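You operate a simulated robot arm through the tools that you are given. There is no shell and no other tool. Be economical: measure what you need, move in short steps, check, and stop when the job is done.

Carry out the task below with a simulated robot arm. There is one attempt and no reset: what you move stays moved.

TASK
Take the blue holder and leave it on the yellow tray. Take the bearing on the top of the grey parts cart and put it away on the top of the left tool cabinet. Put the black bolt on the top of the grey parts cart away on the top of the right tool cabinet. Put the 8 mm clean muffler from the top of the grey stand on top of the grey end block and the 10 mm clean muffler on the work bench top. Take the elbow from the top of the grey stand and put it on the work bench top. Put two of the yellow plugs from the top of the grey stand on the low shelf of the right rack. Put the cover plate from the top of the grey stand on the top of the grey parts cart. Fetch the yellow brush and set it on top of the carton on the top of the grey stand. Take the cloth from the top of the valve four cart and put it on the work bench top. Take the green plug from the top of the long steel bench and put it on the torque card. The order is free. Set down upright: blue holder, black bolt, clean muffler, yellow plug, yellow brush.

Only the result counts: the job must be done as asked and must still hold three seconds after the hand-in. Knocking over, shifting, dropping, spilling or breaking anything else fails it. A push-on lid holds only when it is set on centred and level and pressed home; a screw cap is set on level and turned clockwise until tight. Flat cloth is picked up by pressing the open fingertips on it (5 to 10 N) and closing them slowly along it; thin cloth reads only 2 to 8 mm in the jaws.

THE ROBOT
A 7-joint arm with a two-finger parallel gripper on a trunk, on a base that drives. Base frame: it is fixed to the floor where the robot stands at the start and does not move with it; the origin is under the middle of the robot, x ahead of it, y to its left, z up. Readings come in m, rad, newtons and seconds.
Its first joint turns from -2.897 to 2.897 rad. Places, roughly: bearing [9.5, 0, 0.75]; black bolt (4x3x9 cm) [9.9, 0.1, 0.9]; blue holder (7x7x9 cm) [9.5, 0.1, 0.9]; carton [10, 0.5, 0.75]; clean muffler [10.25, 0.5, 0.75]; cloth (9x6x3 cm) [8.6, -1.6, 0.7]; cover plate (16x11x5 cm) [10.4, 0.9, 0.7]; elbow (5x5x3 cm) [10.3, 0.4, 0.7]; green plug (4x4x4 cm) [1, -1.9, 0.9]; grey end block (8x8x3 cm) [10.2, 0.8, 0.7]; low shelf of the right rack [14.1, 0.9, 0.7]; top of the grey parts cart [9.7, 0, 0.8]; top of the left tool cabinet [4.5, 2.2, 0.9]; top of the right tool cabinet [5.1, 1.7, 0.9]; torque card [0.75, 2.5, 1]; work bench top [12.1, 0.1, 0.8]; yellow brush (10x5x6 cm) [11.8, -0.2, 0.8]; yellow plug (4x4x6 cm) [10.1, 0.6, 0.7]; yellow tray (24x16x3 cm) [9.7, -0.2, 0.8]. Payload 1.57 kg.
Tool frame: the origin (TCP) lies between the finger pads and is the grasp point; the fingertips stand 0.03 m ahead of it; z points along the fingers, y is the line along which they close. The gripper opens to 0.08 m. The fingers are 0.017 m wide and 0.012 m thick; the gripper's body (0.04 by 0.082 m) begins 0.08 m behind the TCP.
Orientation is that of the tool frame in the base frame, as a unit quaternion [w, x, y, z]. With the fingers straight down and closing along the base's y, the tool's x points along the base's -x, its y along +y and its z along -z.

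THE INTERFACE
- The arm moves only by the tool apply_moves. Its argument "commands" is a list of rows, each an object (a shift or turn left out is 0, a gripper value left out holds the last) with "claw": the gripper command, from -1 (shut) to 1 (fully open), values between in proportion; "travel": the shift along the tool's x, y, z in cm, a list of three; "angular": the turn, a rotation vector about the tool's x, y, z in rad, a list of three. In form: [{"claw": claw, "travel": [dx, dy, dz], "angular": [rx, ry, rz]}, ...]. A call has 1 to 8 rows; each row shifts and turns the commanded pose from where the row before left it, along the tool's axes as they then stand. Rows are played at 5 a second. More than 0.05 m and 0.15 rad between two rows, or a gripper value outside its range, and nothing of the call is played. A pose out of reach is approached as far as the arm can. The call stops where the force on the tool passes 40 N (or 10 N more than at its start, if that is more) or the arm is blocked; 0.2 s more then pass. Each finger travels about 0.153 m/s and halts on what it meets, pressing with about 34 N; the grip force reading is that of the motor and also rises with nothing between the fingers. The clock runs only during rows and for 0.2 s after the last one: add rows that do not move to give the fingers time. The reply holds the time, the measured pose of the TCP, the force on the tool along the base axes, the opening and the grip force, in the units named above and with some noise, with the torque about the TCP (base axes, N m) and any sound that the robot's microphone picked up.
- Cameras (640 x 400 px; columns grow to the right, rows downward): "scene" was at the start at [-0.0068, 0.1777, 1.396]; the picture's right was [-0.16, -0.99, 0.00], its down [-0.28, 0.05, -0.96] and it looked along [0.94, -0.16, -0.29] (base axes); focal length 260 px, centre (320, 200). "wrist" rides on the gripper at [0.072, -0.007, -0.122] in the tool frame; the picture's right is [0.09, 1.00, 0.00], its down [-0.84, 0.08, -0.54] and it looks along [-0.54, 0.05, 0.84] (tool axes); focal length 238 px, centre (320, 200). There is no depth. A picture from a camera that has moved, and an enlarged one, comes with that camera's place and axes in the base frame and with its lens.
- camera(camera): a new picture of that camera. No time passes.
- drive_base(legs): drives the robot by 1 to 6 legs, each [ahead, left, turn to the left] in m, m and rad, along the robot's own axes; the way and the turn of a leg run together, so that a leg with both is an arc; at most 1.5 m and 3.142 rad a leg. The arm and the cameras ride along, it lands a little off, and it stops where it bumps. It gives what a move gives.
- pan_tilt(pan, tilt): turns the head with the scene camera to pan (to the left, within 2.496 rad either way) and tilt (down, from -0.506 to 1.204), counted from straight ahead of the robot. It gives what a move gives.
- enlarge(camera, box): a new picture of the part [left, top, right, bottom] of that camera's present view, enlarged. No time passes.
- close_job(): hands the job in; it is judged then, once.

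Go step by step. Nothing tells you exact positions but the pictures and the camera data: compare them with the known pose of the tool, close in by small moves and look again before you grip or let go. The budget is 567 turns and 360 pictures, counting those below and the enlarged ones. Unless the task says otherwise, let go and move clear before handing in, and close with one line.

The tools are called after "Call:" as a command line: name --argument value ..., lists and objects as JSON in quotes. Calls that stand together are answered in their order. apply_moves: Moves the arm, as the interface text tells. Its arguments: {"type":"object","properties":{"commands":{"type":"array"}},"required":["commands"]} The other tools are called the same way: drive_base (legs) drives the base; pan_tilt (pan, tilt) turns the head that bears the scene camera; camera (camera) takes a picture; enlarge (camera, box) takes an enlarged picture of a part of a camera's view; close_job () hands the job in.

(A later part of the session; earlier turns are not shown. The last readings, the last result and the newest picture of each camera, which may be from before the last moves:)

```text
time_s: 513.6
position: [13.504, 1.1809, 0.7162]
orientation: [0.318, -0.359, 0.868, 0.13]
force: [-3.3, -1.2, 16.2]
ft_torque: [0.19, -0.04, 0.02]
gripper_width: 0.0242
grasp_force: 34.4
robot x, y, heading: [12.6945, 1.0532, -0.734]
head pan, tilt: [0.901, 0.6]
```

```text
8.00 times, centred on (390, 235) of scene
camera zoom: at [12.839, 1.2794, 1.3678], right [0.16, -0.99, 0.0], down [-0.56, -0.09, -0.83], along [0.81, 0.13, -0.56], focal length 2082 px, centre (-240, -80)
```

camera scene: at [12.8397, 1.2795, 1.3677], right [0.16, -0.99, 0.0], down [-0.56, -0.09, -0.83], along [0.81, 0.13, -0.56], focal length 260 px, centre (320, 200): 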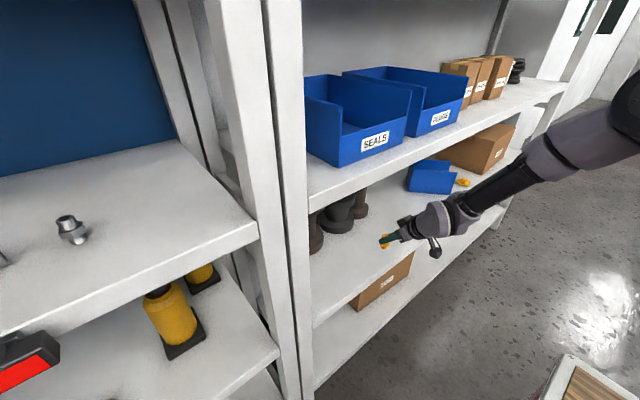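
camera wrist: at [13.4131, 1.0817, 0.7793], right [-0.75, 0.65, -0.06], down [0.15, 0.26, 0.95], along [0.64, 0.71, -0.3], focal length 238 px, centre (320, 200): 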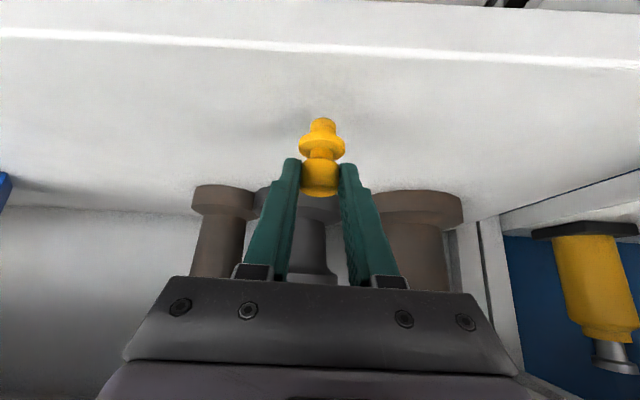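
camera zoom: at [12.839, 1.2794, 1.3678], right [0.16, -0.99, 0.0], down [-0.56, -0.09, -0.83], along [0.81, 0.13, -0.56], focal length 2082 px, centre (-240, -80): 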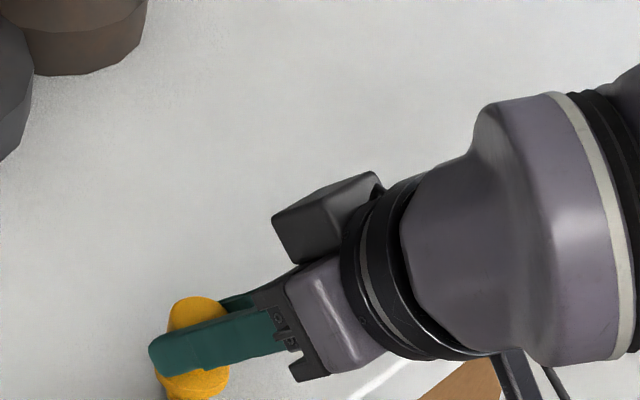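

Contact with the shelf. Release, then back out along the fingers.

Call:
apply_moves --commands '[{"travel": [-0.06, 0, -0.08]}, {"claw": -0.25}, {"claw": -0.1}, {"claw": 0.2}, {}, {"travel": [0, 0, -3]}, {"travel": [0, 0, -4]}, {"travel": [0, 0, -4]}]'

Call:
camera --camera "wrist"

```text
time_s: 515.4
position: [13.4531, 1.1332, 0.8004]
orientation: [0.316, -0.36, 0.868, 0.13]
force: [0.4, -0.1, -0.2]
ft_torque: [-0.01, -0.01, 0.03]
gripper_width: 0.0481
grasp_force: 0.1
robot x, y, heading: [12.7005, 1.0584, -0.742]
head pan, tilt: [0.901, 0.6]
```

```text
141 pictures are left
camera wrist: at [13.3622, 1.0342, 0.8476], right [-0.75, 0.65, -0.06], down [0.15, 0.26, 0.95], along [0.64, 0.71, -0.3], focal length 238 px, centre (320, 200)
```

wrist: 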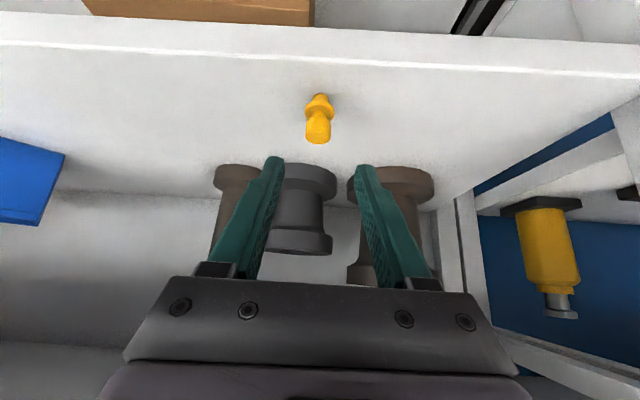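

The first plug stands upright on the low shelf. I back out, raise, and swing the arm to the front.

Call:
apply_moves --commands '[{"travel": [3.44, 0, -2.9]}, {"travel": [3.44, 0, -2.9]}, {"travel": [3.44, 0, -2.9]}, {"travel": [3.44, 0, -2.9]}, {"travel": [3.44, 0, -2.9]}, {"travel": [-2.9, 0, -3.44]}, {"travel": [-2.9, 0, -3.44]}, {"travel": [-2.9, 0, -3.44]}]'

Call:
apply_moves --commands '[{"travel": [-2.9, 0, -3.44]}, {"travel": [-2.9, 0, -3.44]}, {"travel": [2.64, -1.68, -2.22], "angular": [0.092, 0, 0.1094]}, {"travel": [2.43, -2.16, -2.04], "angular": [0.092, 0, 0.1094]}, {"travel": [2.17, -2.59, -1.82], "angular": [0.092, 0, 0.1094]}, {"travel": [1.87, -2.97, -1.57], "angular": [0.092, 0, 0.1094]}, {"travel": [1.52, -3.28, -1.28], "angular": [0.092, 0, 0.1094]}, {"travel": [1.15, -3.53, -0.97], "angular": [0.092, 0, 0.1094]}]'

Call:
apply_moves --commands '[{"travel": [0.75, -3.71, -0.63], "angular": [0.092, 0, 0.1094]}, {"travel": [0.34, -3.81, -0.29], "angular": [0.092, 0, 0.1094]}, {"travel": [-0.08, -3.84, 0.07], "angular": [0.092, 0, 0.1094]}, {"travel": [-0.5, -3.78, 0.42], "angular": [0.092, 0, 0.1094]}, {"travel": [-0.9, -3.65, 0.76], "angular": [0.092, 0, 0.1094]}, {}]'

```text
time_s: 517.2
position: [13.2947, 0.9719, 0.9356]
orientation: [0.316, -0.36, 0.868, 0.13]
force: [0.4, 0.3, 0.2]
ft_torque: [0.01, 0.06, 0.0]
gripper_width: 0.0482
grasp_force: 0.0
robot x, y, heading: [12.6988, 1.0538, -0.738]
head pan, tilt: [0.901, 0.6]
```

```text
time_s: 519.0
position: [13.2475, 0.7485, 1.0273]
orientation: [0.343, 0.035, 0.939, -0.014]
force: [0.1, -0.1, -0.2]
ft_torque: [0.01, -0.03, -0.03]
gripper_width: 0.048
grasp_force: 0.1
out of reach, approached as far as the arm can: row 6, 7, 8
robot x, y, heading: [12.701, 1.0585, -0.737]
head pan, tilt: [0.901, 0.6]
```

```text
time_s: 520.4
position: [13.1909, 0.5667, 1.0285]
orientation: [0.316, 0.361, 0.867, -0.132]
force: [-0.6, -0.6, 0.0]
ft_torque: [0.04, -0.02, 0.0]
gripper_width: 0.048
grasp_force: 0.1
out of reach, approached as far as the arm can: row 1
robot x, y, heading: [12.6978, 1.0513, -0.735]
head pan, tilt: [0.901, 0.6]
```

Call:
drive_base --legs '[[-0.65, 0, 0], [0, -0.25, 0], [0, 0, 1.57]]'

Call:
pan_tilt --pan -2.3 --tilt 0.5

Call:
camera --camera "scene"

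```text
time_s: 529.2
position: [12.535, 1.7975, 1.0288]
orientation: [0.315, -0.371, 0.863, 0.135]
force: [-0.4, -0.5, -1.3]
ft_torque: [-0.01, 0.01, -0.01]
gripper_width: 0.0478
grasp_force: 0.0
robot x, y, heading: [12.0625, 1.2922, 0.864]
head pan, tilt: [0.901, 0.6]
```

```text
time_s: 532.0
position: [12.5342, 1.7979, 1.028]
orientation: [0.315, -0.371, 0.863, 0.136]
force: [0.9, 0.4, 0.0]
ft_torque: [-0.02, 0.04, -0.01]
gripper_width: 0.0477
grasp_force: 0.0
robot x, y, heading: [12.0606, 1.2874, 0.867]
head pan, tilt: [-2.3, 0.499]
```

```text
140 pictures are left
camera scene: at [11.8645, 1.252, 1.3768], right [-0.99, -0.13, 0.0], down [-0.06, 0.47, -0.88], along [0.12, -0.87, -0.48], focal length 260 px, centre (320, 200)
```

scene: 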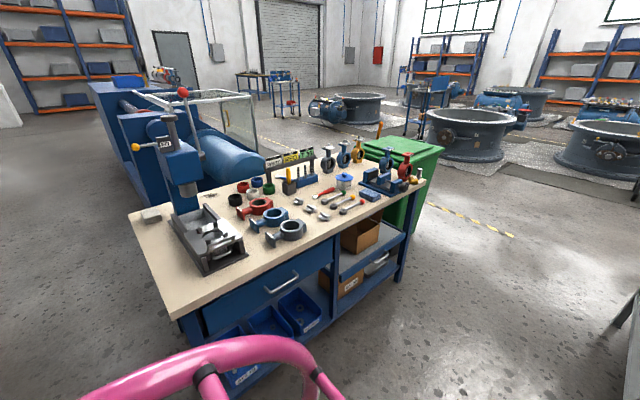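

Call:
drive_base --legs '[[0, 0, -0.03], [-1.3, 0, 0], [-1.3, 0, 0], [0, 0, 1.54], [0, -0.7, 0]]'

Call:
pan_tilt --pan 0.1 --tilt 0.6

Call:
camera --camera "scene"

Call:
camera --camera "wrist"

```text
time_s: 552.4
position: [10.2905, 0.3388, 1.0268]
orientation: [-0.134, 0.865, -0.367, -0.316]
force: [0.2, 0.1, 0.1]
ft_torque: [0.02, -0.01, 0.0]
gripper_width: 0.0481
grasp_force: 0.0
robot x, y, heading: [10.7755, -0.1575, 2.394]
head pan, tilt: [-2.3, 0.499]
```

```text
time_s: 554.5
position: [10.2907, 0.3376, 1.0274]
orientation: [-0.134, 0.865, -0.367, -0.316]
force: [0.7, 0.7, 0.2]
ft_torque: [-0.02, 0.0, 0.02]
gripper_width: 0.0481
grasp_force: 0.1
robot x, y, heading: [10.7784, -0.1563, 2.391]
head pan, tilt: [0.099, 0.6]
```

```text
139 pictures are left
camera scene: at [10.6501, -0.3067, 1.3677], right [0.61, 0.79, 0.0], down [0.45, -0.34, -0.83], along [-0.66, 0.5, -0.56], focal length 260 px, centre (320, 200)
```

scene: 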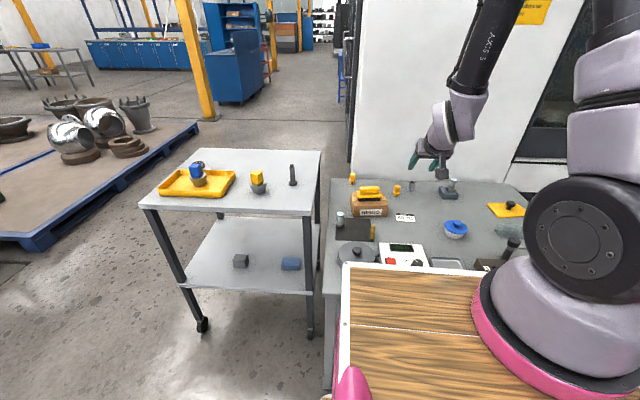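

```text
138 pictures are left
camera wrist: at [10.3874, 0.247, 1.0749], right [-0.67, -0.74, -0.06], down [-0.26, 0.15, 0.95], along [-0.7, 0.65, -0.29], focal length 238 px, centre (320, 200)
```

wrist: 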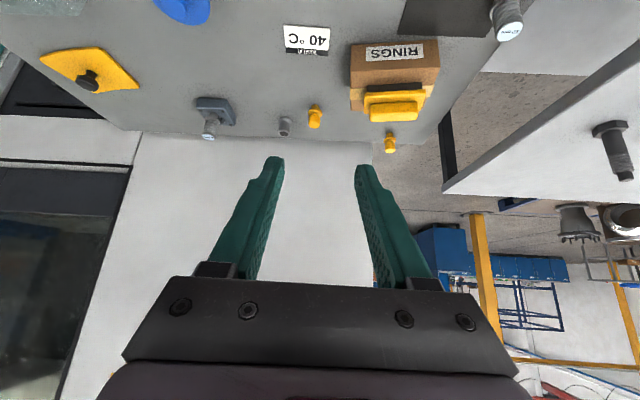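

I line up for the second plug (next to the carton), same tilted approach.

Call:
apply_moves --commands '[{"claw": 0.4, "travel": [-1.09, -0.3, 4.58]}, {"travel": [-1.09, -0.3, 4.58]}, {"travel": [-1.09, -0.3, 4.58]}, {"travel": [-1.09, -0.3, 4.58]}, {"travel": [-1.09, -0.3, 4.58]}, {"travel": [-1.09, -0.3, 4.58]}, {"travel": [-1.09, -0.3, 4.58]}, {}]'

Call:
camera --camera "wrist"

Call:
enlarge --camera "scene" --box '[340, 160, 440, 230]'

```text
time_s: 556.4
position: [10.1229, 0.5453, 0.8334]
orientation: [-0.134, 0.865, -0.367, -0.316]
force: [-0.4, -0.2, 0.2]
ft_torque: [-0.01, -0.03, -0.03]
gripper_width: 0.0561
grasp_force: 0.0
robot x, y, heading: [10.7735, -0.1596, 2.392]
head pan, tilt: [0.099, 0.6]
```

```text
137 pictures are left
camera wrist: at [10.2205, 0.4543, 0.8795], right [-0.67, -0.74, -0.06], down [-0.26, 0.15, 0.95], along [-0.7, 0.65, -0.29], focal length 238 px, centre (320, 200)
```

wrist: 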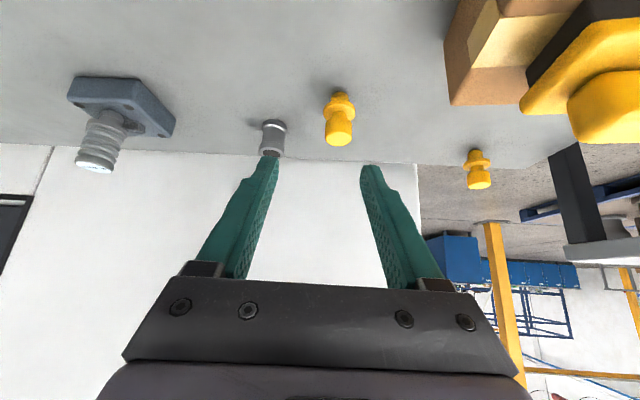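

```text
5.71 times, centred on (390, 195) of scene
camera zoom: at [10.6501, -0.3068, 1.3677], right [0.61, 0.8, 0.0], down [0.45, -0.34, -0.83], along [-0.66, 0.5, -0.56], focal length 1487 px, centre (-80, 229)
```

zoom: 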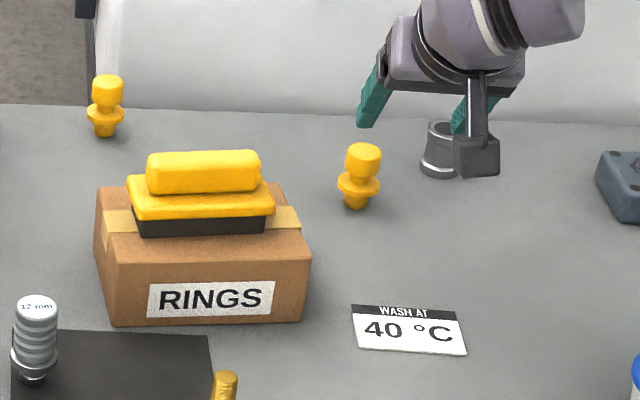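

Call:
apply_moves --commands '[{"travel": [0, 1.4, 2]}, {"travel": [0.1, 0, 3]}, {"travel": [0, 0, 3]}, {}]'

Call:
camera --camera "wrist"

Call:
enlarge --camera "scene" --box '[370, 165, 430, 210]'

```text
time_s: 557.4
position: [10.0753, 0.5687, 0.7715]
orientation: [-0.134, 0.865, -0.366, -0.316]
force: [-0.7, -0.3, 0.7]
ft_torque: [0.04, -0.02, 0.03]
gripper_width: 0.0562
grasp_force: 0.1
robot x, y, heading: [10.7737, -0.1572, 2.39]
head pan, tilt: [0.099, 0.6]
```

```text
135 pictures are left
camera wrist: at [10.1724, 0.4787, 0.8185], right [-0.67, -0.74, -0.06], down [-0.26, 0.15, 0.95], along [-0.7, 0.65, -0.29], focal length 238 px, centre (320, 200)
```

wrist: 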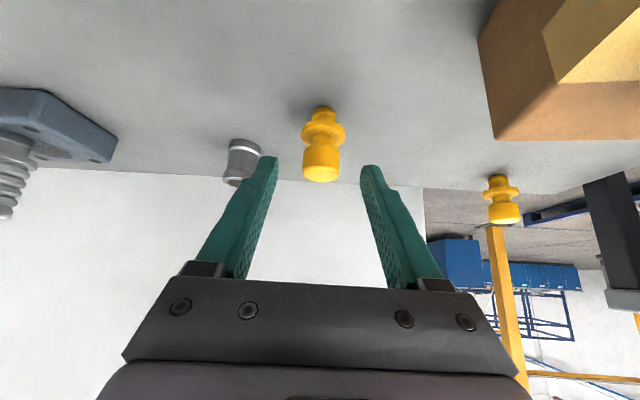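

```text
8.89 times, centred on (400, 188) of scene
camera zoom: at [10.6501, -0.3068, 1.3677], right [0.61, 0.8, 0.0], down [0.45, -0.34, -0.83], along [-0.66, 0.5, -0.56], focal length 2314 px, centre (-391, 311)
```

zoom: 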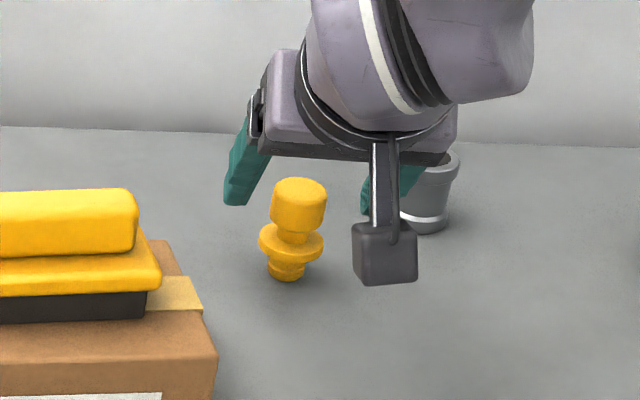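

Call:
apply_moves --commands '[{"travel": [0, 0, 1]}, {"travel": [0, 0.1, 1]}, {}, {"claw": 0}, {"claw": -0.3}, {"claw": -1}, {}, {}]'

Call:
apply_moves --commands '[{"travel": [-1.3, 0, -1.53]}, {"travel": [-2.9, 0, -3.44]}, {"travel": [-2.9, 0, -3.44]}, {"travel": [-2.9, 0, -3.44]}, {"travel": [-2.9, 0, -3.44]}, {"travel": [-2.9, 0, -3.44]}, {"travel": [-2.9, 0, -3.44]}, {}]'

Call:
camera --camera "wrist"

```text
time_s: 559.1
position: [10.0664, 0.5796, 0.7554]
orientation: [-0.134, 0.865, -0.366, -0.316]
force: [0.0, 0.0, 0.8]
ft_torque: [0.0, -0.03, 0.01]
gripper_width: 0.0238
grasp_force: 33.9
robot x, y, heading: [10.7757, -0.1599, 2.391]
head pan, tilt: [0.099, 0.6]
```

```text
time_s: 561.0
position: [10.0672, 0.5795, 1.0459]
orientation: [-0.134, 0.865, -0.366, -0.316]
force: [-0.1, 0.2, -0.3]
ft_torque: [0.01, 0.02, 0.02]
gripper_width: 0.0236
grasp_force: 34.9
robot x, y, heading: [10.7777, -0.1582, 2.39]
head pan, tilt: [0.099, 0.6]
```

```text
133 pictures are left
camera wrist: at [10.1638, 0.4895, 1.093], right [-0.67, -0.74, -0.06], down [-0.26, 0.15, 0.95], along [-0.7, 0.65, -0.3], focal length 238 px, centre (320, 200)
```

wrist: 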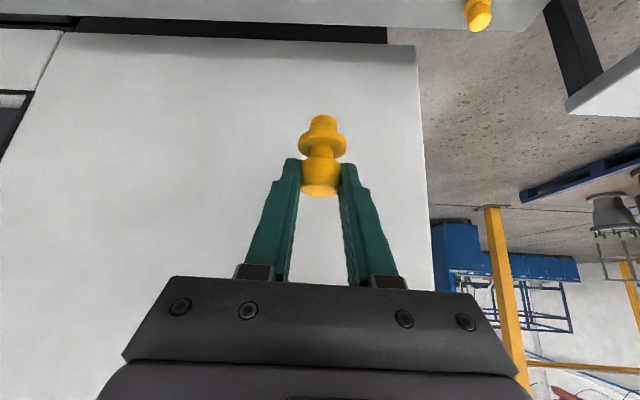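

Second plug held. Retract and drive the same route to the rack.

Call:
apply_moves --commands '[{"travel": [3.44, 0, -2.9]}, {"travel": [3.44, 0, -2.9]}, {"travel": [3.44, 0, -2.9]}, {"travel": [3.44, 0, -2.9]}, {"travel": [3.44, 0, -2.9]}, {"travel": [3.44, 0, -2.9]}, {"travel": [3.44, 0, -2.9]}, {}]'

Call:
drive_base --legs '[[0, 0.68, 0], [0, 0, -1.555]]'

```text
time_s: 562.8
position: [10.2828, 0.3516, 1.0449]
orientation: [-0.133, 0.865, -0.366, -0.316]
force: [0.6, 0.0, 0.2]
ft_torque: [0.03, 0.04, -0.01]
gripper_width: 0.0236
grasp_force: 33.8
robot x, y, heading: [10.7772, -0.1579, 2.39]
head pan, tilt: [0.099, 0.6]
```

```text
time_s: 570.4
position: [10.812, -0.1723, 1.0445]
orientation: [0.318, -0.35, 0.872, 0.127]
force: [0.6, -0.7, -0.4]
ft_torque: [0.01, 0.0, 0.01]
gripper_width: 0.0235
grasp_force: 34.5
robot x, y, heading: [10.2994, -0.6598, 0.812]
head pan, tilt: [0.099, 0.6]
```

Call:
drive_base --legs '[[0, 0.0, 0.023], [1.31, 0, 0], [1.31, 0, 0]]'

```text
time_s: 583.4
position: [12.5213, 1.7931, 1.0445]
orientation: [0.317, -0.359, 0.868, 0.131]
force: [0.2, -1.1, -0.4]
ft_torque: [0.01, 0.05, -0.03]
gripper_width: 0.0232
grasp_force: 34.0
robot x, y, heading: [12.0188, 1.2933, 0.839]
head pan, tilt: [0.099, 0.6]
```

Call:
drive_base --legs '[[0, 0, -1.575], [0, 0.28, 0], [0.66, 0, 0]]'

Call:
pan_tilt --pan 0.9 --tilt 0.6

Call:
camera --camera "scene"

```text
time_s: 592.4
position: [13.2162, 0.5851, 1.0449]
orientation: [0.319, 0.348, 0.872, -0.127]
force: [0.6, -1.0, -0.5]
ft_torque: [0.02, -0.05, 0.01]
gripper_width: 0.0247
grasp_force: 33.5
robot x, y, heading: [12.7062, 1.071, -0.712]
head pan, tilt: [0.099, 0.6]
```

```text
time_s: 593.6
position: [13.2163, 0.5862, 1.0447]
orientation: [0.318, 0.348, 0.873, -0.127]
force: [0.3, -0.9, -0.1]
ft_torque: [-0.01, 0.02, 0.05]
gripper_width: 0.0246
grasp_force: 34.2
robot x, y, heading: [12.7013, 1.0717, -0.71]
head pan, tilt: [0.901, 0.6]
```

```text
132 pictures are left
camera scene: at [12.8399, 1.3023, 1.3677], right [0.19, -0.98, 0.0], down [-0.55, -0.11, -0.83], along [0.81, 0.16, -0.56], focal length 260 px, centre (320, 200)
```

scene: 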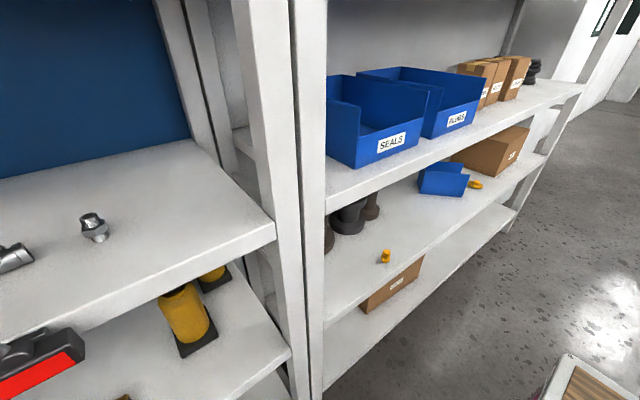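

Call:
apply_moves --commands '[{"travel": [0.505, 3.0, -0.425], "angular": [-0.0934, 0, -0.1109]}, {"travel": [0.167, 3.07, -0.14], "angular": [-0.0934, 0, -0.1109]}, {"travel": [-0.174, 3.07, 0.147], "angular": [-0.0934, 0, -0.1109]}, {"travel": [-0.512, 3.0, 0.431], "angular": [-0.0934, 0, -0.1109]}, {"travel": [-0.838, 2.88, 0.705], "angular": [-0.0934, 0, -0.1109]}, {"travel": [-1.15, 2.69, 0.966], "angular": [-0.0934, 0, -0.1109]}, {"travel": [-1.43, 2.44, 1.206], "angular": [-0.0934, 0, -0.1109]}, {"travel": [-1.69, 2.15, 1.42], "angular": [-0.0934, 0, -0.1109]}]'

Call:
apply_moves --commands '[{"travel": [-1.905, 1.8, 1.6], "angular": [-0.0934, 0, -0.1109]}, {"travel": [-2.09, 1.43, 1.756], "angular": [-0.0934, 0, -0.1109]}, {"travel": [-2.22, 1.02, 1.87], "angular": [-0.0934, 0, -0.1109]}, {"travel": [2.9, 0, 3.44]}, {"travel": [2.9, 0, 3.44]}, {"travel": [2.9, 0, 3.44]}, {"travel": [2.9, 0, 3.44]}, {"travel": [2.9, 0, 3.44]}]'

Call:
camera --camera "wrist"

```text
time_s: 595.4
position: [13.3414, 0.7967, 1.0443]
orientation: [0.335, -0.188, 0.921, 0.069]
force: [-0.4, 0.3, 0.0]
ft_torque: [-0.05, -0.02, -0.01]
gripper_width: 0.0244
grasp_force: 33.9
robot x, y, heading: [12.7004, 1.072, -0.71]
head pan, tilt: [0.901, 0.6]
```

```text
time_s: 597.2
position: [13.3922, 0.8753, 0.8176]
orientation: [0.314, -0.381, 0.859, 0.139]
force: [-0.1, 0.3, 0.5]
ft_torque: [0.0, 0.03, -0.03]
gripper_width: 0.0243
grasp_force: 33.5
robot x, y, heading: [12.7041, 1.0707, -0.712]
head pan, tilt: [0.901, 0.6]
```

```text
131 pictures are left
camera wrist: at [13.3072, 0.771, 0.8647], right [-0.79, 0.62, -0.06], down [0.14, 0.27, 0.95], along [0.6, 0.74, -0.29], focal length 238 px, centre (320, 200)
```

wrist: 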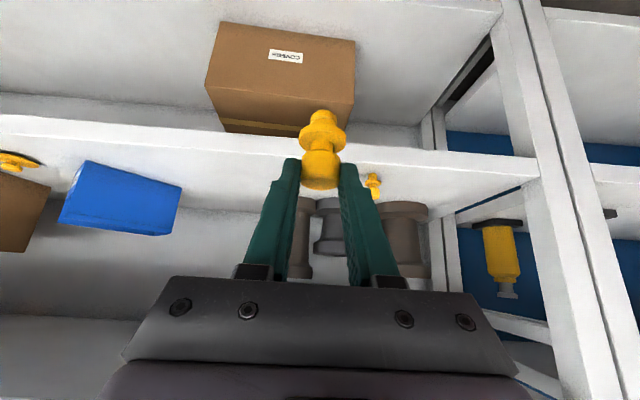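

Call:
enlarge --camera "wrist" --box '[270, 90, 370, 210]'

Call:
camera --camera "scene"

```text
3.33 times, centred on (320, 150) of wrist
camera zoom: at [13.3072, 0.771, 0.8647], right [-0.79, 0.62, -0.06], down [0.14, 0.27, 0.95], along [0.6, 0.74, -0.29], focal length 794 px, centre (320, 367)
```

zoom: 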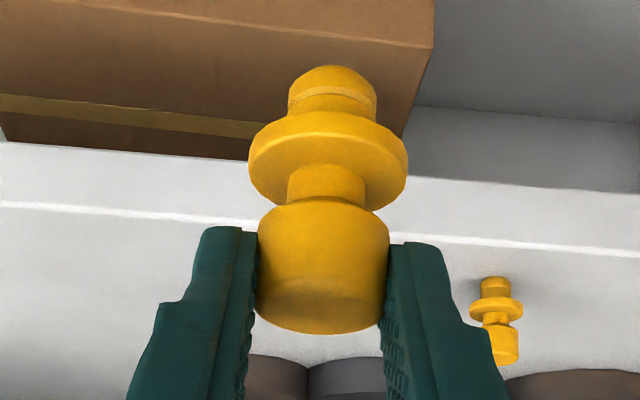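

```text
129 pictures are left
camera scene: at [12.8396, 1.3025, 1.3677], right [0.19, -0.98, 0.0], down [-0.55, -0.11, -0.83], along [0.81, 0.16, -0.56], focal length 260 px, centre (320, 200)
```

scene: 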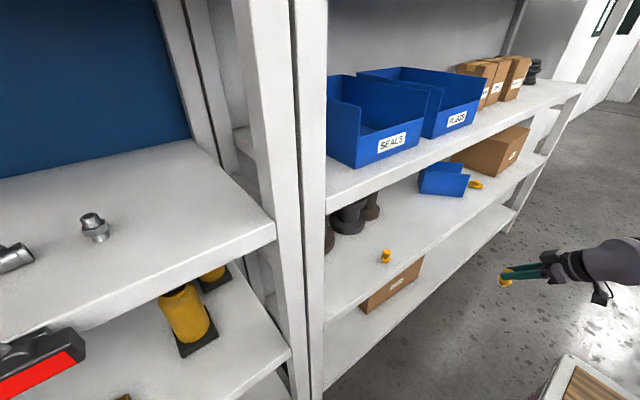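

Call:
apply_moves --commands '[{"angular": [0, 0.07, 0]}, {"travel": [1.0, 0, 1.25]}, {"travel": [-3.6, 0, 2.7]}, {"travel": [-3.6, 0, 2.7]}, {"travel": [-3.6, 0, 2.7]}, {"travel": [-3.6, 0, 2.7]}, {"travel": [-3.6, 0, 2.7]}, {"travel": [-3.6, 0, 2.7]}]'

Call:
camera --camera "wrist"

Call:
enlarge --camera "scene" --box '[360, 200, 480, 290]'

```text
time_s: 599.0
position: [13.5719, 1.0741, 0.7999]
orientation: [0.283, -0.385, 0.869, 0.125]
force: [0.4, -1.1, -0.2]
ft_torque: [0.06, -0.01, 0.02]
gripper_width: 0.0245
grasp_force: 33.7
robot x, y, heading: [12.7012, 1.0746, -0.711]
head pan, tilt: [0.901, 0.6]
```

```text
128 pictures are left
camera wrist: at [13.4887, 0.9727, 0.8564], right [-0.79, 0.61, -0.05], down [0.18, 0.32, 0.93], along [0.59, 0.72, -0.36], focal length 238 px, centre (320, 200)
```

wrist: 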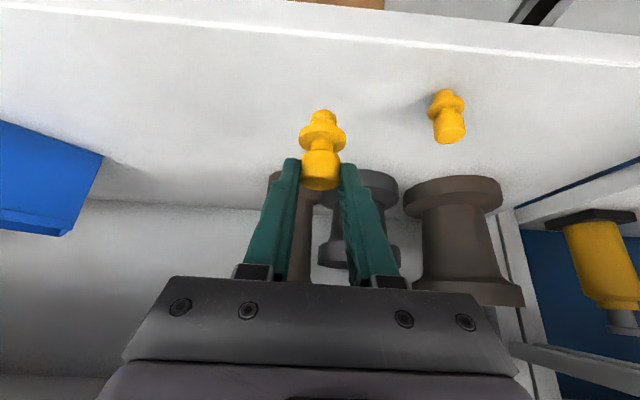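

```text
4.44 times, centred on (420, 245) of scene
camera zoom: at [12.8399, 1.3019, 1.3678], right [0.19, -0.98, 0.0], down [-0.55, -0.11, -0.83], along [0.81, 0.16, -0.56], focal length 1157 px, centre (-124, 0)
```

zoom: 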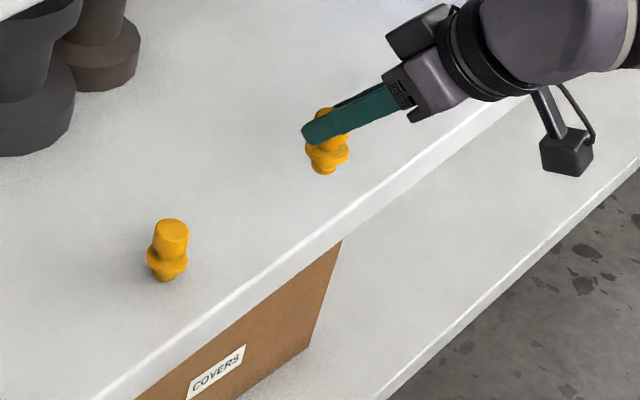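

Call:
apply_moves --commands '[{"travel": [-2.83, 0, 2.06]}, {"travel": [2.06, 0, 2.83]}, {"travel": [2.06, 0, 2.83]}, {"travel": [0.3, 0, 0.4]}, {}]'

Call:
apply_moves --commands '[{"travel": [0.18, 0, 0.25]}, {}]'

Call:
apply_moves --commands '[{"travel": [0.12, 0, 0.16]}, {}]'

```text
time_s: 600.2
position: [13.5948, 1.1013, 0.7248]
orientation: [0.284, -0.386, 0.869, 0.126]
force: [0.1, 0.2, 1.1]
ft_torque: [0.02, 0.0, -0.03]
gripper_width: 0.0245
grasp_force: 34.0
robot x, y, heading: [12.7072, 1.0716, -0.713]
head pan, tilt: [0.901, 0.6]
```

```text
time_s: 600.8
position: [13.5951, 1.1014, 0.7227]
orientation: [0.284, -0.386, 0.869, 0.126]
force: [-0.3, 0.9, 4.3]
ft_torque: [0.02, -0.05, -0.01]
gripper_width: 0.0244
grasp_force: 34.2
robot x, y, heading: [12.7053, 1.0721, -0.709]
head pan, tilt: [0.901, 0.6]
```

```text
time_s: 601.4
position: [13.5958, 1.1014, 0.7221]
orientation: [0.285, -0.385, 0.869, 0.125]
force: [-2.7, -2.7, 21.2]
ft_torque: [0.11, -0.03, 0.01]
gripper_width: 0.0245
grasp_force: 34.2
robot x, y, heading: [12.7054, 1.074, -0.713]
head pan, tilt: [0.901, 0.6]
```

Call:
enlarge --camera "wrist" --box '[270, 60, 470, 210]'

Call:
enlarge --camera "scene" --box '[400, 210, 460, 260]'

```text
2.67 times, centred on (370, 135) of wrist
camera zoom: at [13.5129, 1.0003, 0.7775], right [-0.79, 0.61, -0.06], down [0.18, 0.32, 0.93], along [0.59, 0.72, -0.36], focal length 636 px, centre (187, 373)
```

zoom: 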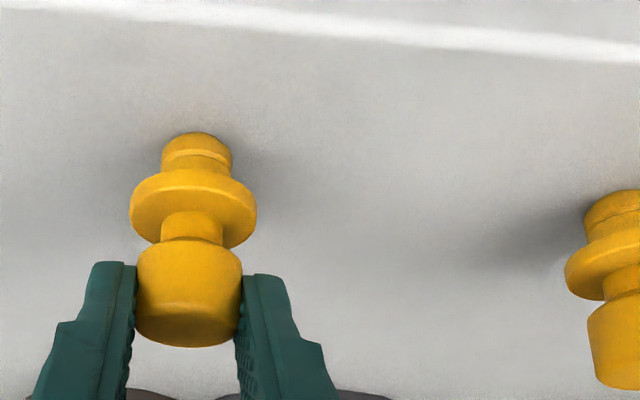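

```text
8.00 times, centred on (430, 235) of scene
camera zoom: at [12.8391, 1.3023, 1.3678], right [0.19, -0.98, 0.0], down [-0.55, -0.11, -0.83], along [0.81, 0.16, -0.56], focal length 2082 px, centre (-560, -80)
```

zoom: 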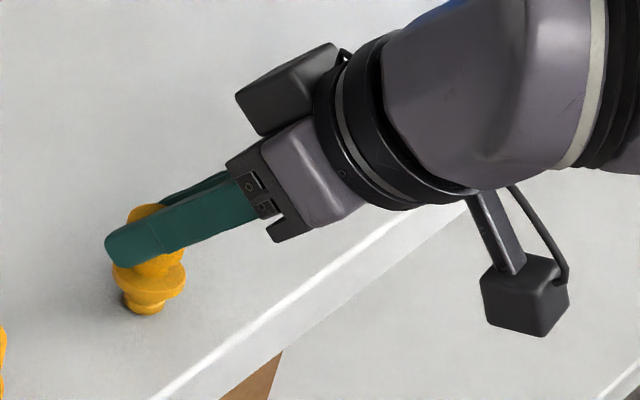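

Upright and in contact. Release and back out.

Call:
apply_moves --commands '[{"travel": [-0.06, 0, -0.08]}, {"claw": -0.28}, {"claw": -0.15}, {"claw": 0.2}, {}, {"travel": [0, 0, -3]}, {"travel": [0, 0, -4]}, {"travel": [0, 0, -4]}]'

Call:
camera --camera "wrist"

```text
time_s: 603.2
position: [13.5521, 1.0549, 0.8077]
orientation: [0.283, -0.385, 0.869, 0.126]
force: [-1.6, -0.2, -0.3]
ft_torque: [0.0, 0.01, 0.0]
gripper_width: 0.0482
grasp_force: 0.0
robot x, y, heading: [12.7019, 1.072, -0.704]
head pan, tilt: [0.901, 0.6]
```

```text
124 pictures are left
camera wrist: at [13.4699, 0.9538, 0.8651], right [-0.79, 0.61, -0.05], down [0.18, 0.32, 0.93], along [0.59, 0.72, -0.36], focal length 238 px, centre (320, 200)
```

wrist: 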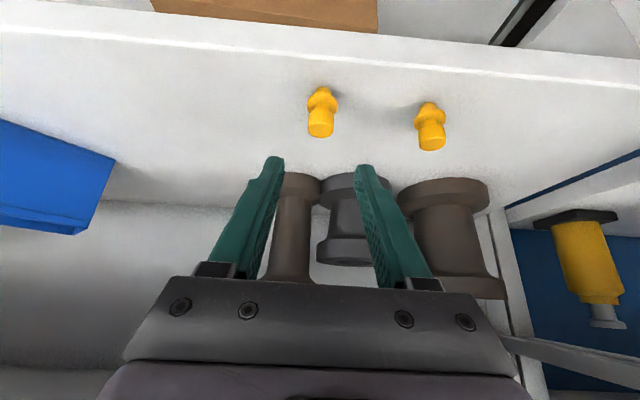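

Both plugs stand on the shelf. I back out, raise, and level the tool.

Call:
apply_moves --commands '[{"travel": [3.64, 0, -2.65]}, {"travel": [3.64, 0, -2.65]}, {"travel": [3.64, 0, -2.65]}, {"travel": [3.64, 0, -2.65]}, {"travel": [3.64, 0, -2.65]}, {"travel": [-2.65, 0, -3.64]}, {"travel": [-2.65, 0, -3.64]}, {"travel": [-2.65, 0, -3.64]}]'

Call:
apply_moves --commands '[{"travel": [-2.65, 0, -3.64]}, {"travel": [-2.65, 0, -3.64]}, {"angular": [0, 0.126, 0]}, {"angular": [0, 0.126, 0]}, {"angular": [0, 0.126, 0]}, {"angular": [0, 0.126, 0]}, {"angular": [0, 0.126, 0]}, {}]'

```text
time_s: 605.0
position: [13.4012, 0.8873, 0.9433]
orientation: [0.284, -0.385, 0.869, 0.126]
force: [0.1, -0.8, -0.3]
ft_torque: [0.01, 0.01, 0.01]
gripper_width: 0.0481
grasp_force: 0.1
robot x, y, heading: [12.7072, 1.0753, -0.711]
head pan, tilt: [0.901, 0.6]
```

```text
time_s: 606.8
position: [13.4019, 0.8873, 1.0338]
orientation: [0.0, -0.406, 0.914, 0.0]
force: [-0.9, -0.2, -0.2]
ft_torque: [0.0, -0.01, 0.01]
gripper_width: 0.0481
grasp_force: 0.0
robot x, y, heading: [12.7024, 1.0757, -0.711]
head pan, tilt: [0.901, 0.6]
```

Call:
apply_moves --commands '[{"travel": [3.3, -0.08, 0], "angular": [0, 0, 0.141]}, {"travel": [3.26, -0.54, 0], "angular": [0, 0, 0.141]}, {"travel": [3.15, -0.99, 0], "angular": [0, 0, 0.141]}, {"travel": [2.98, -1.42, 0], "angular": [0, 0, 0.141]}, {"travel": [2.75, -1.83, 0], "angular": [0, 0, 0.141]}, {"travel": [2.46, -2.2, 0], "angular": [0, 0, 0.141]}, {"travel": [2.13, -2.52, 0], "angular": [0, 0, 0.141]}, {"travel": [1.76, -2.8, 0], "angular": [0, 0, 0.141]}]'

Call:
apply_moves --commands '[{"travel": [1.35, -3.01, 0], "angular": [0, 0, 0.141]}, {"travel": [0.91, -3.17, 0], "angular": [0, 0, 0.141]}, {"travel": [0.45, -3.27, -3], "angular": [0, 0, 0.141]}, {}]'

Call:
drive_base --legs '[[-0.66, 0, -0.025], [0, -0.25, 0], [0, 0, 1.57]]'

```text
time_s: 608.6
position: [13.2271, 0.685, 1.035]
orientation: [0.0, 0.147, 0.989, -0.001]
force: [0.2, 0.1, 0.2]
ft_torque: [0.0, -0.01, 0.01]
gripper_width: 0.0479
grasp_force: 0.1
robot x, y, heading: [12.706, 1.0767, -0.713]
head pan, tilt: [0.901, 0.6]
```

```text
time_s: 609.6
position: [13.1633, 0.6091, 1.0665]
orientation: [0.0, 0.351, 0.936, 0.0]
force: [-0.7, 0.2, -0.5]
ft_torque: [0.01, -0.04, -0.03]
gripper_width: 0.0482
grasp_force: 0.0
robot x, y, heading: [12.7046, 1.0754, -0.708]
head pan, tilt: [0.901, 0.6]
```

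```text
time_s: 618.4
position: [12.5188, 1.7678, 1.0654]
orientation: [0.0, -0.402, 0.916, 0.0]
force: [0.2, -0.4, 0.1]
ft_torque: [-0.01, 0.01, -0.01]
gripper_width: 0.048
grasp_force: 0.0
robot x, y, heading: [12.0421, 1.3247, 0.837]
head pan, tilt: [0.901, 0.6]
```

Call:
drive_base --legs '[[-1.31, 0, 0], [-1.31, 0, 0], [0, 0, 1.555], [-0.05, -1.05, 0]]'

Call:
pan_tilt --pan -0.2 --tilt 0.7

Call:
camera --camera "wrist"

Call:
camera --camera "scene"

```text
time_s: 640.0
position: [10.6337, 0.6037, 1.0658]
orientation: [-0.001, 0.928, -0.373, -0.001]
force: [-0.9, 0.8, 0.1]
ft_torque: [0.01, 0.02, 0.02]
gripper_width: 0.0484
grasp_force: 0.0
robot x, y, heading: [11.0724, 0.1179, 2.388]
head pan, tilt: [0.901, 0.6]
```

```text
time_s: 641.3
position: [10.6348, 0.6043, 1.0656]
orientation: [0.0, 0.928, -0.373, 0.0]
force: [0.0, -0.3, 0.1]
ft_torque: [0.06, 0.02, 0.0]
gripper_width: 0.048
grasp_force: 0.1
robot x, y, heading: [11.0706, 0.119, 2.382]
head pan, tilt: [-0.201, 0.7]
```

```text
123 pictures are left
camera wrist: at [10.691, 0.559, 1.1873], right [-0.62, -0.78, 0.0], down [-0.66, 0.52, 0.54], along [-0.42, 0.34, -0.84], focal length 238 px, centre (320, 200)
```

wrist: 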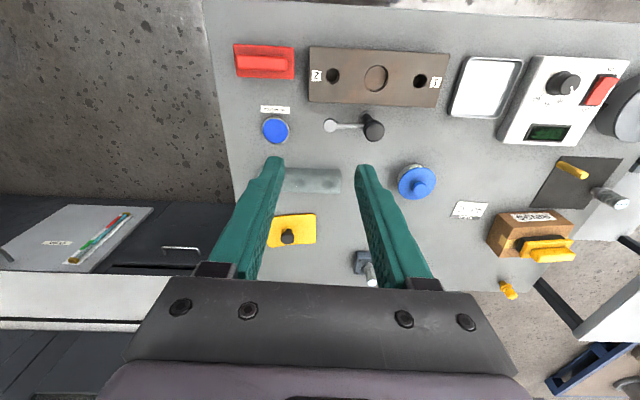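

```text
122 pictures are left
camera scene: at [10.9663, -0.0156, 1.3591], right [0.82, 0.57, 0.0], down [0.37, -0.53, -0.76], along [-0.44, 0.63, -0.64], focal length 260 px, centre (320, 200)
```

scene: 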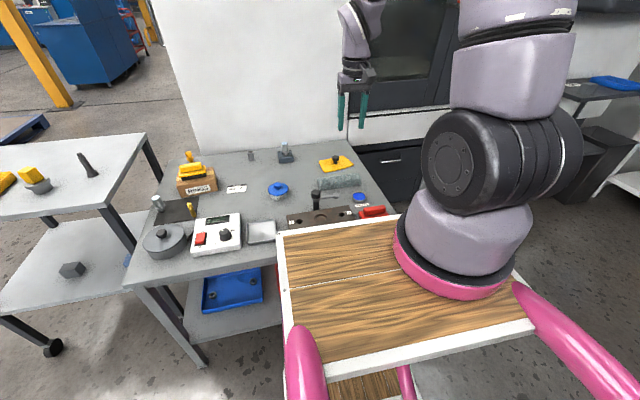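

The cover plate's knob is at about (10.432, 0.865). I edge 5 cm closer and move over it.

Call:
drive_base --legs '[[0.05, 0, 0]]'

Call:
apply_moves --commands '[{"claw": 0.3, "travel": [-4.6, -0.8, 0]}, {"travel": [-4.6, -0.8, 0]}, {"travel": [-4.6, -0.8, 0]}, {"travel": [-4.6, -0.8, 0]}, {"travel": [-4.6, -0.8, 0]}, {"travel": [-4.6, -0.8, 0]}, {"travel": [0, 0, 4.5]}, {"travel": [0, 0, 4.5]}]'

Call:
camera --camera "wrist"

Call:
enlarge --camera "scene" --box '[280, 110, 400, 200]'

```text
time_s: 642.2
position: [10.5997, 0.6383, 1.0661]
orientation: [0.0, 0.927, -0.374, 0.0]
force: [-0.7, -1.0, 0.0]
ft_torque: [-0.02, -0.01, 0.01]
gripper_width: 0.0479
grasp_force: 0.2
robot x, y, heading: [11.0343, 0.1559, 2.383]
head pan, tilt: [-0.201, 0.7]
```

```text
time_s: 644.0
position: [10.4349, 0.8633, 0.9781]
orientation: [0.0, 0.927, -0.374, -0.001]
force: [0.4, -0.2, 0.9]
ft_torque: [0.01, 0.02, -0.03]
gripper_width: 0.0521
grasp_force: 0.0
robot x, y, heading: [11.0359, 0.1506, 2.386]
head pan, tilt: [-0.201, 0.7]
```

```text
121 pictures are left
camera wrist: at [10.4899, 0.8184, 1.0995], right [-0.62, -0.78, 0.0], down [-0.66, 0.52, 0.54], along [-0.42, 0.34, -0.84], focal length 238 px, centre (320, 200)
```

wrist: 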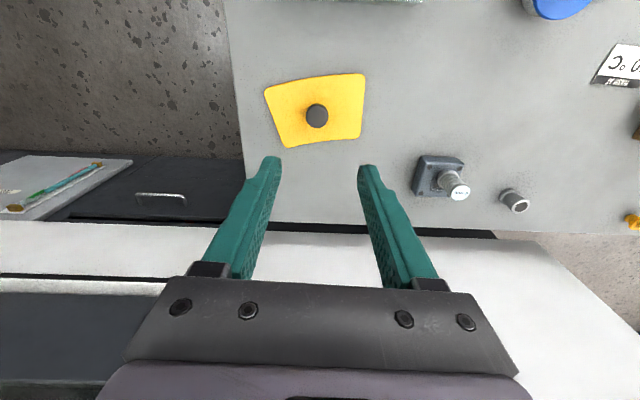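

```text
4.44 times, centred on (340, 155) of scene
camera zoom: at [10.9302, 0.0186, 1.3591], right [0.82, 0.57, 0.0], down [0.37, -0.53, -0.77], along [-0.44, 0.63, -0.64], focal length 1157 px, centre (231, 400)
```

zoom: 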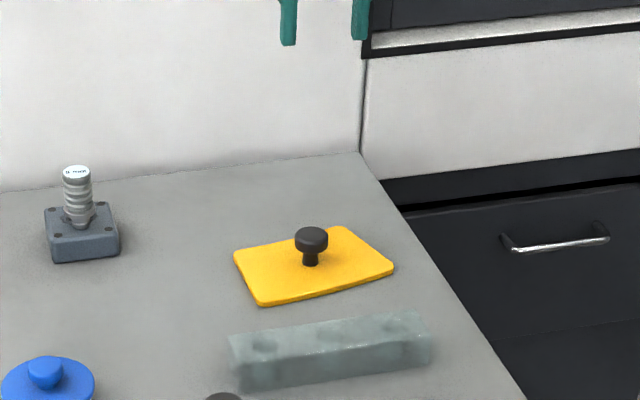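

Call:
apply_moves --commands '[{"travel": [-1.5, -0.5, 4]}, {"travel": [0, 0, 4.5]}, {"travel": [0, 0, 4.5]}, {"travel": [0, 0, 4.5]}, {}]'

Call:
camera --camera "wrist"

Call:
enlarge --camera "scene" --box '[310, 130, 380, 180]'

```text
time_s: 645.2
position: [10.4261, 0.8813, 0.8011]
orientation: [0.0, 0.928, -0.374, -0.001]
force: [0.4, -0.9, 0.0]
ft_torque: [0.04, -0.01, -0.02]
gripper_width: 0.052
grasp_force: 0.0
robot x, y, heading: [11.0399, 0.1554, 2.376]
head pan, tilt: [-0.201, 0.7]
```

```text
119 pictures are left
camera wrist: at [10.4823, 0.8354, 0.9221], right [-0.62, -0.78, 0.0], down [-0.66, 0.52, 0.54], along [-0.42, 0.34, -0.84], focal length 238 px, centre (320, 200)
```

wrist: 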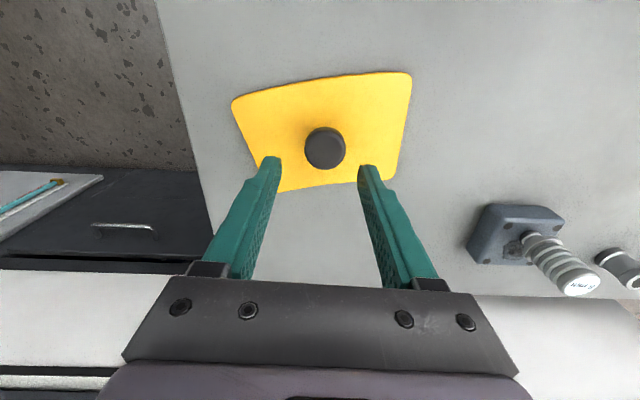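

```text
8.00 times, centred on (345, 155) of scene
camera zoom: at [10.93, 0.0189, 1.3591], right [0.82, 0.57, 0.0], down [0.37, -0.53, -0.76], along [-0.44, 0.63, -0.64], focal length 2082 px, centre (120, 560)
```

zoom: 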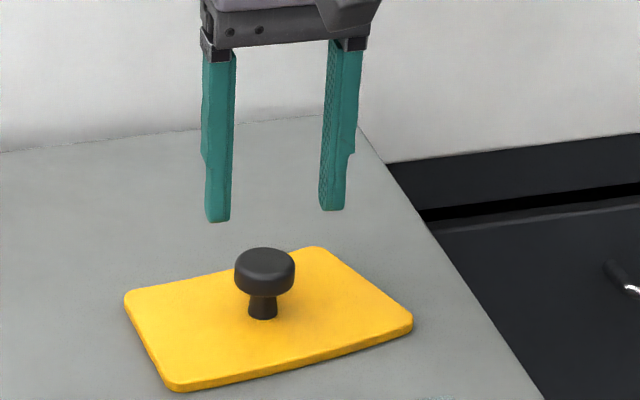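

Call:
apply_moves --commands '[{"travel": [0.8, 0.3, 2]}, {"travel": [0, 0, 2]}, {"travel": [0, 0, 1]}, {}]'

Call:
camera --camera "wrist"

Call:
enlarge --camera "scene" --box '[310, 130, 380, 180]'

```text
time_s: 646.2
position: [10.4299, 0.8709, 0.7513]
orientation: [0.0, 0.928, -0.374, 0.0]
force: [0.2, 1.6, 0.3]
ft_torque: [0.01, -0.01, -0.03]
gripper_width: 0.052
grasp_force: 0.2
robot x, y, heading: [11.0328, 0.1529, 2.385]
head pan, tilt: [-0.201, 0.7]
```

```text
117 pictures are left
camera wrist: at [10.4865, 0.8257, 0.8724], right [-0.62, -0.78, 0.0], down [-0.66, 0.52, 0.54], along [-0.42, 0.34, -0.84], focal length 238 px, centre (320, 200)
```

wrist: 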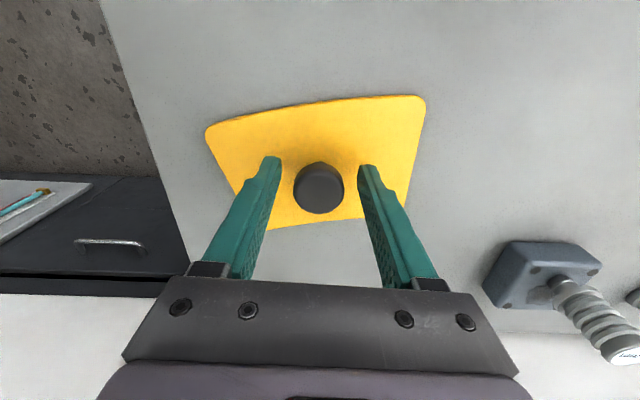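

```text
8.00 times, centred on (345, 155) of scene
camera zoom: at [10.9299, 0.019, 1.3591], right [0.82, 0.57, 0.0], down [0.37, -0.53, -0.76], along [-0.44, 0.63, -0.64], focal length 2082 px, centre (120, 560)
```

zoom: 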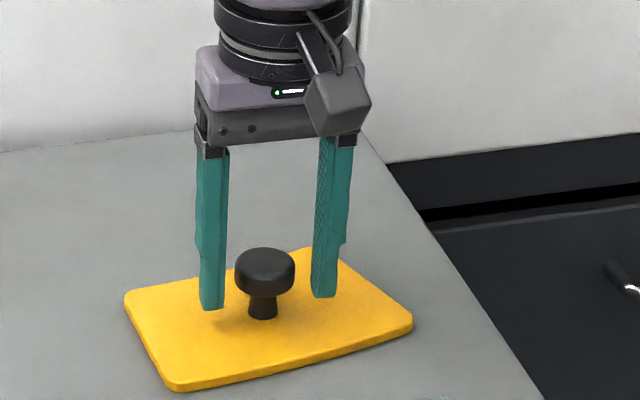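

Good alignment with the knob. Close and lift.

Call:
apply_moves --commands '[{"travel": [0, 0, 0.3]}, {"claw": 0}, {"claw": -0.3}, {"claw": -1}, {}, {}, {}]'

Call:
apply_moves --commands '[{"travel": [0, 0, -2]}, {"travel": [0, 0, -4]}, {"travel": [0, 0, -4]}, {"travel": [0, 0, -4]}, {"travel": [0, 0, -4]}, {"travel": [0, 0, -4]}, {"travel": [0, 0, -4]}, {}]'

Call:
camera --camera "wrist"

Call:
camera --camera "scene"

```text
time_s: 647.8
position: [10.4304, 0.8696, 0.7478]
orientation: [0.0, 0.927, -0.374, -0.001]
force: [-0.3, 0.4, 2.2]
ft_torque: [0.06, 0.07, -0.1]
gripper_width: 0.0321
grasp_force: 33.9
robot x, y, heading: [11.0368, 0.1509, 2.387]
head pan, tilt: [-0.201, 0.7]
```

```text
time_s: 649.6
position: [10.4296, 0.8708, 1.0089]
orientation: [0.0, 0.927, -0.374, 0.001]
force: [-0.2, -0.6, -1.6]
ft_torque: [0.02, -0.01, 0.02]
gripper_width: 0.0317
grasp_force: 33.8
robot x, y, heading: [11.0379, 0.1535, 2.381]
head pan, tilt: [-0.201, 0.7]
```

```text
115 pictures are left
camera wrist: at [10.4853, 0.8264, 1.1298], right [-0.62, -0.78, 0.0], down [-0.66, 0.52, 0.54], along [-0.42, 0.34, -0.84], focal length 238 px, centre (320, 200)
```

wrist: 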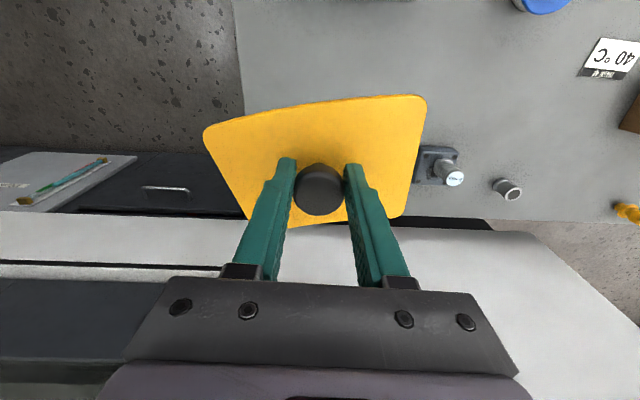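

```text
114 pictures are left
camera scene: at [10.9298, 0.0191, 1.3591], right [0.82, 0.57, 0.0], down [0.37, -0.53, -0.76], along [-0.44, 0.63, -0.64], focal length 260 px, centre (320, 200)
```

scene: 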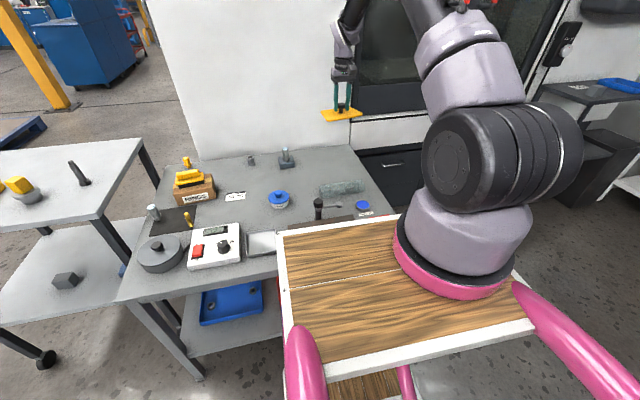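

Call:
apply_moves --commands '[{"travel": [4, 0, -2.5]}, {"travel": [4, 0, -2.5]}, {"travel": [4, 0, -1]}, {"travel": [4, 0, 0]}, {"travel": [4, 0, 0]}, {"travel": [4, 0, 0]}, {}]'

Call:
drive_base --legs '[[0, 0.98, 0.01], [0.13, 0, 0]]'

Call:
pan_tilt --pan 0.1 --tilt 0.6

Call:
camera --camera "scene"

Call:
camera --camera "wrist"

```text
time_s: 651.2
position: [10.6014, 0.7029, 1.0674]
orientation: [0.0, 0.927, -0.374, 0.0]
force: [0.8, -0.6, -1.1]
ft_torque: [0.0, -0.04, -0.01]
gripper_width: 0.0319
grasp_force: 34.7
robot x, y, heading: [11.0367, 0.1502, 2.384]
head pan, tilt: [-0.201, 0.7]
```

```text
time_s: 657.2
position: [9.833, 0.0793, 1.068]
orientation: [-0.001, 0.928, -0.373, 0.0]
force: [0.1, 0.2, -1.1]
ft_torque: [0.0, 0.0, -0.01]
gripper_width: 0.0318
grasp_force: 34.2
robot x, y, heading: [10.2707, -0.4667, 2.384]
head pan, tilt: [-0.201, 0.7]
```

```text
time_s: 658.0
position: [9.8321, 0.0795, 1.0684]
orientation: [-0.001, 0.928, -0.372, 0.0]
force: [-0.8, -0.6, -1.6]
ft_torque: [-0.03, -0.02, 0.02]
gripper_width: 0.0318
grasp_force: 34.1
robot x, y, heading: [10.2709, -0.4687, 2.387]
head pan, tilt: [0.099, 0.6]
```

```text
113 pictures are left
camera scene: at [10.1432, -0.6198, 1.3677], right [0.61, 0.79, 0.0], down [0.45, -0.34, -0.82], along [-0.65, 0.5, -0.57], focal length 260 px, centre (320, 200)
```

scene: 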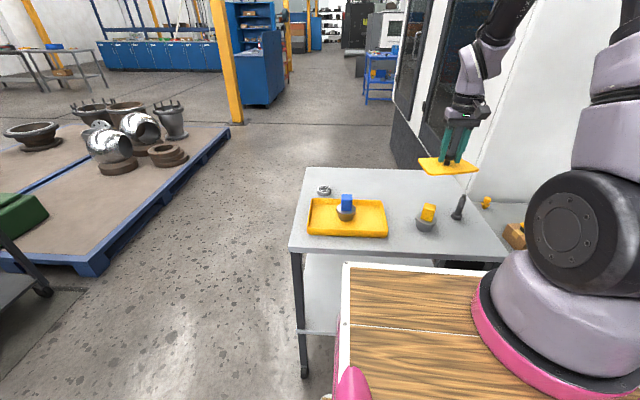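

```text
112 pictures are left
camera wrist: at [9.8879, 0.0344, 1.1894], right [-0.62, -0.78, 0.0], down [-0.66, 0.52, 0.54], along [-0.42, 0.34, -0.84], focal length 238 px, centre (320, 200)
```

wrist: 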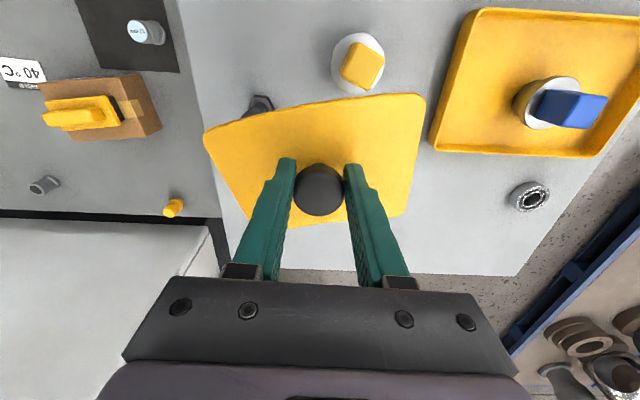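

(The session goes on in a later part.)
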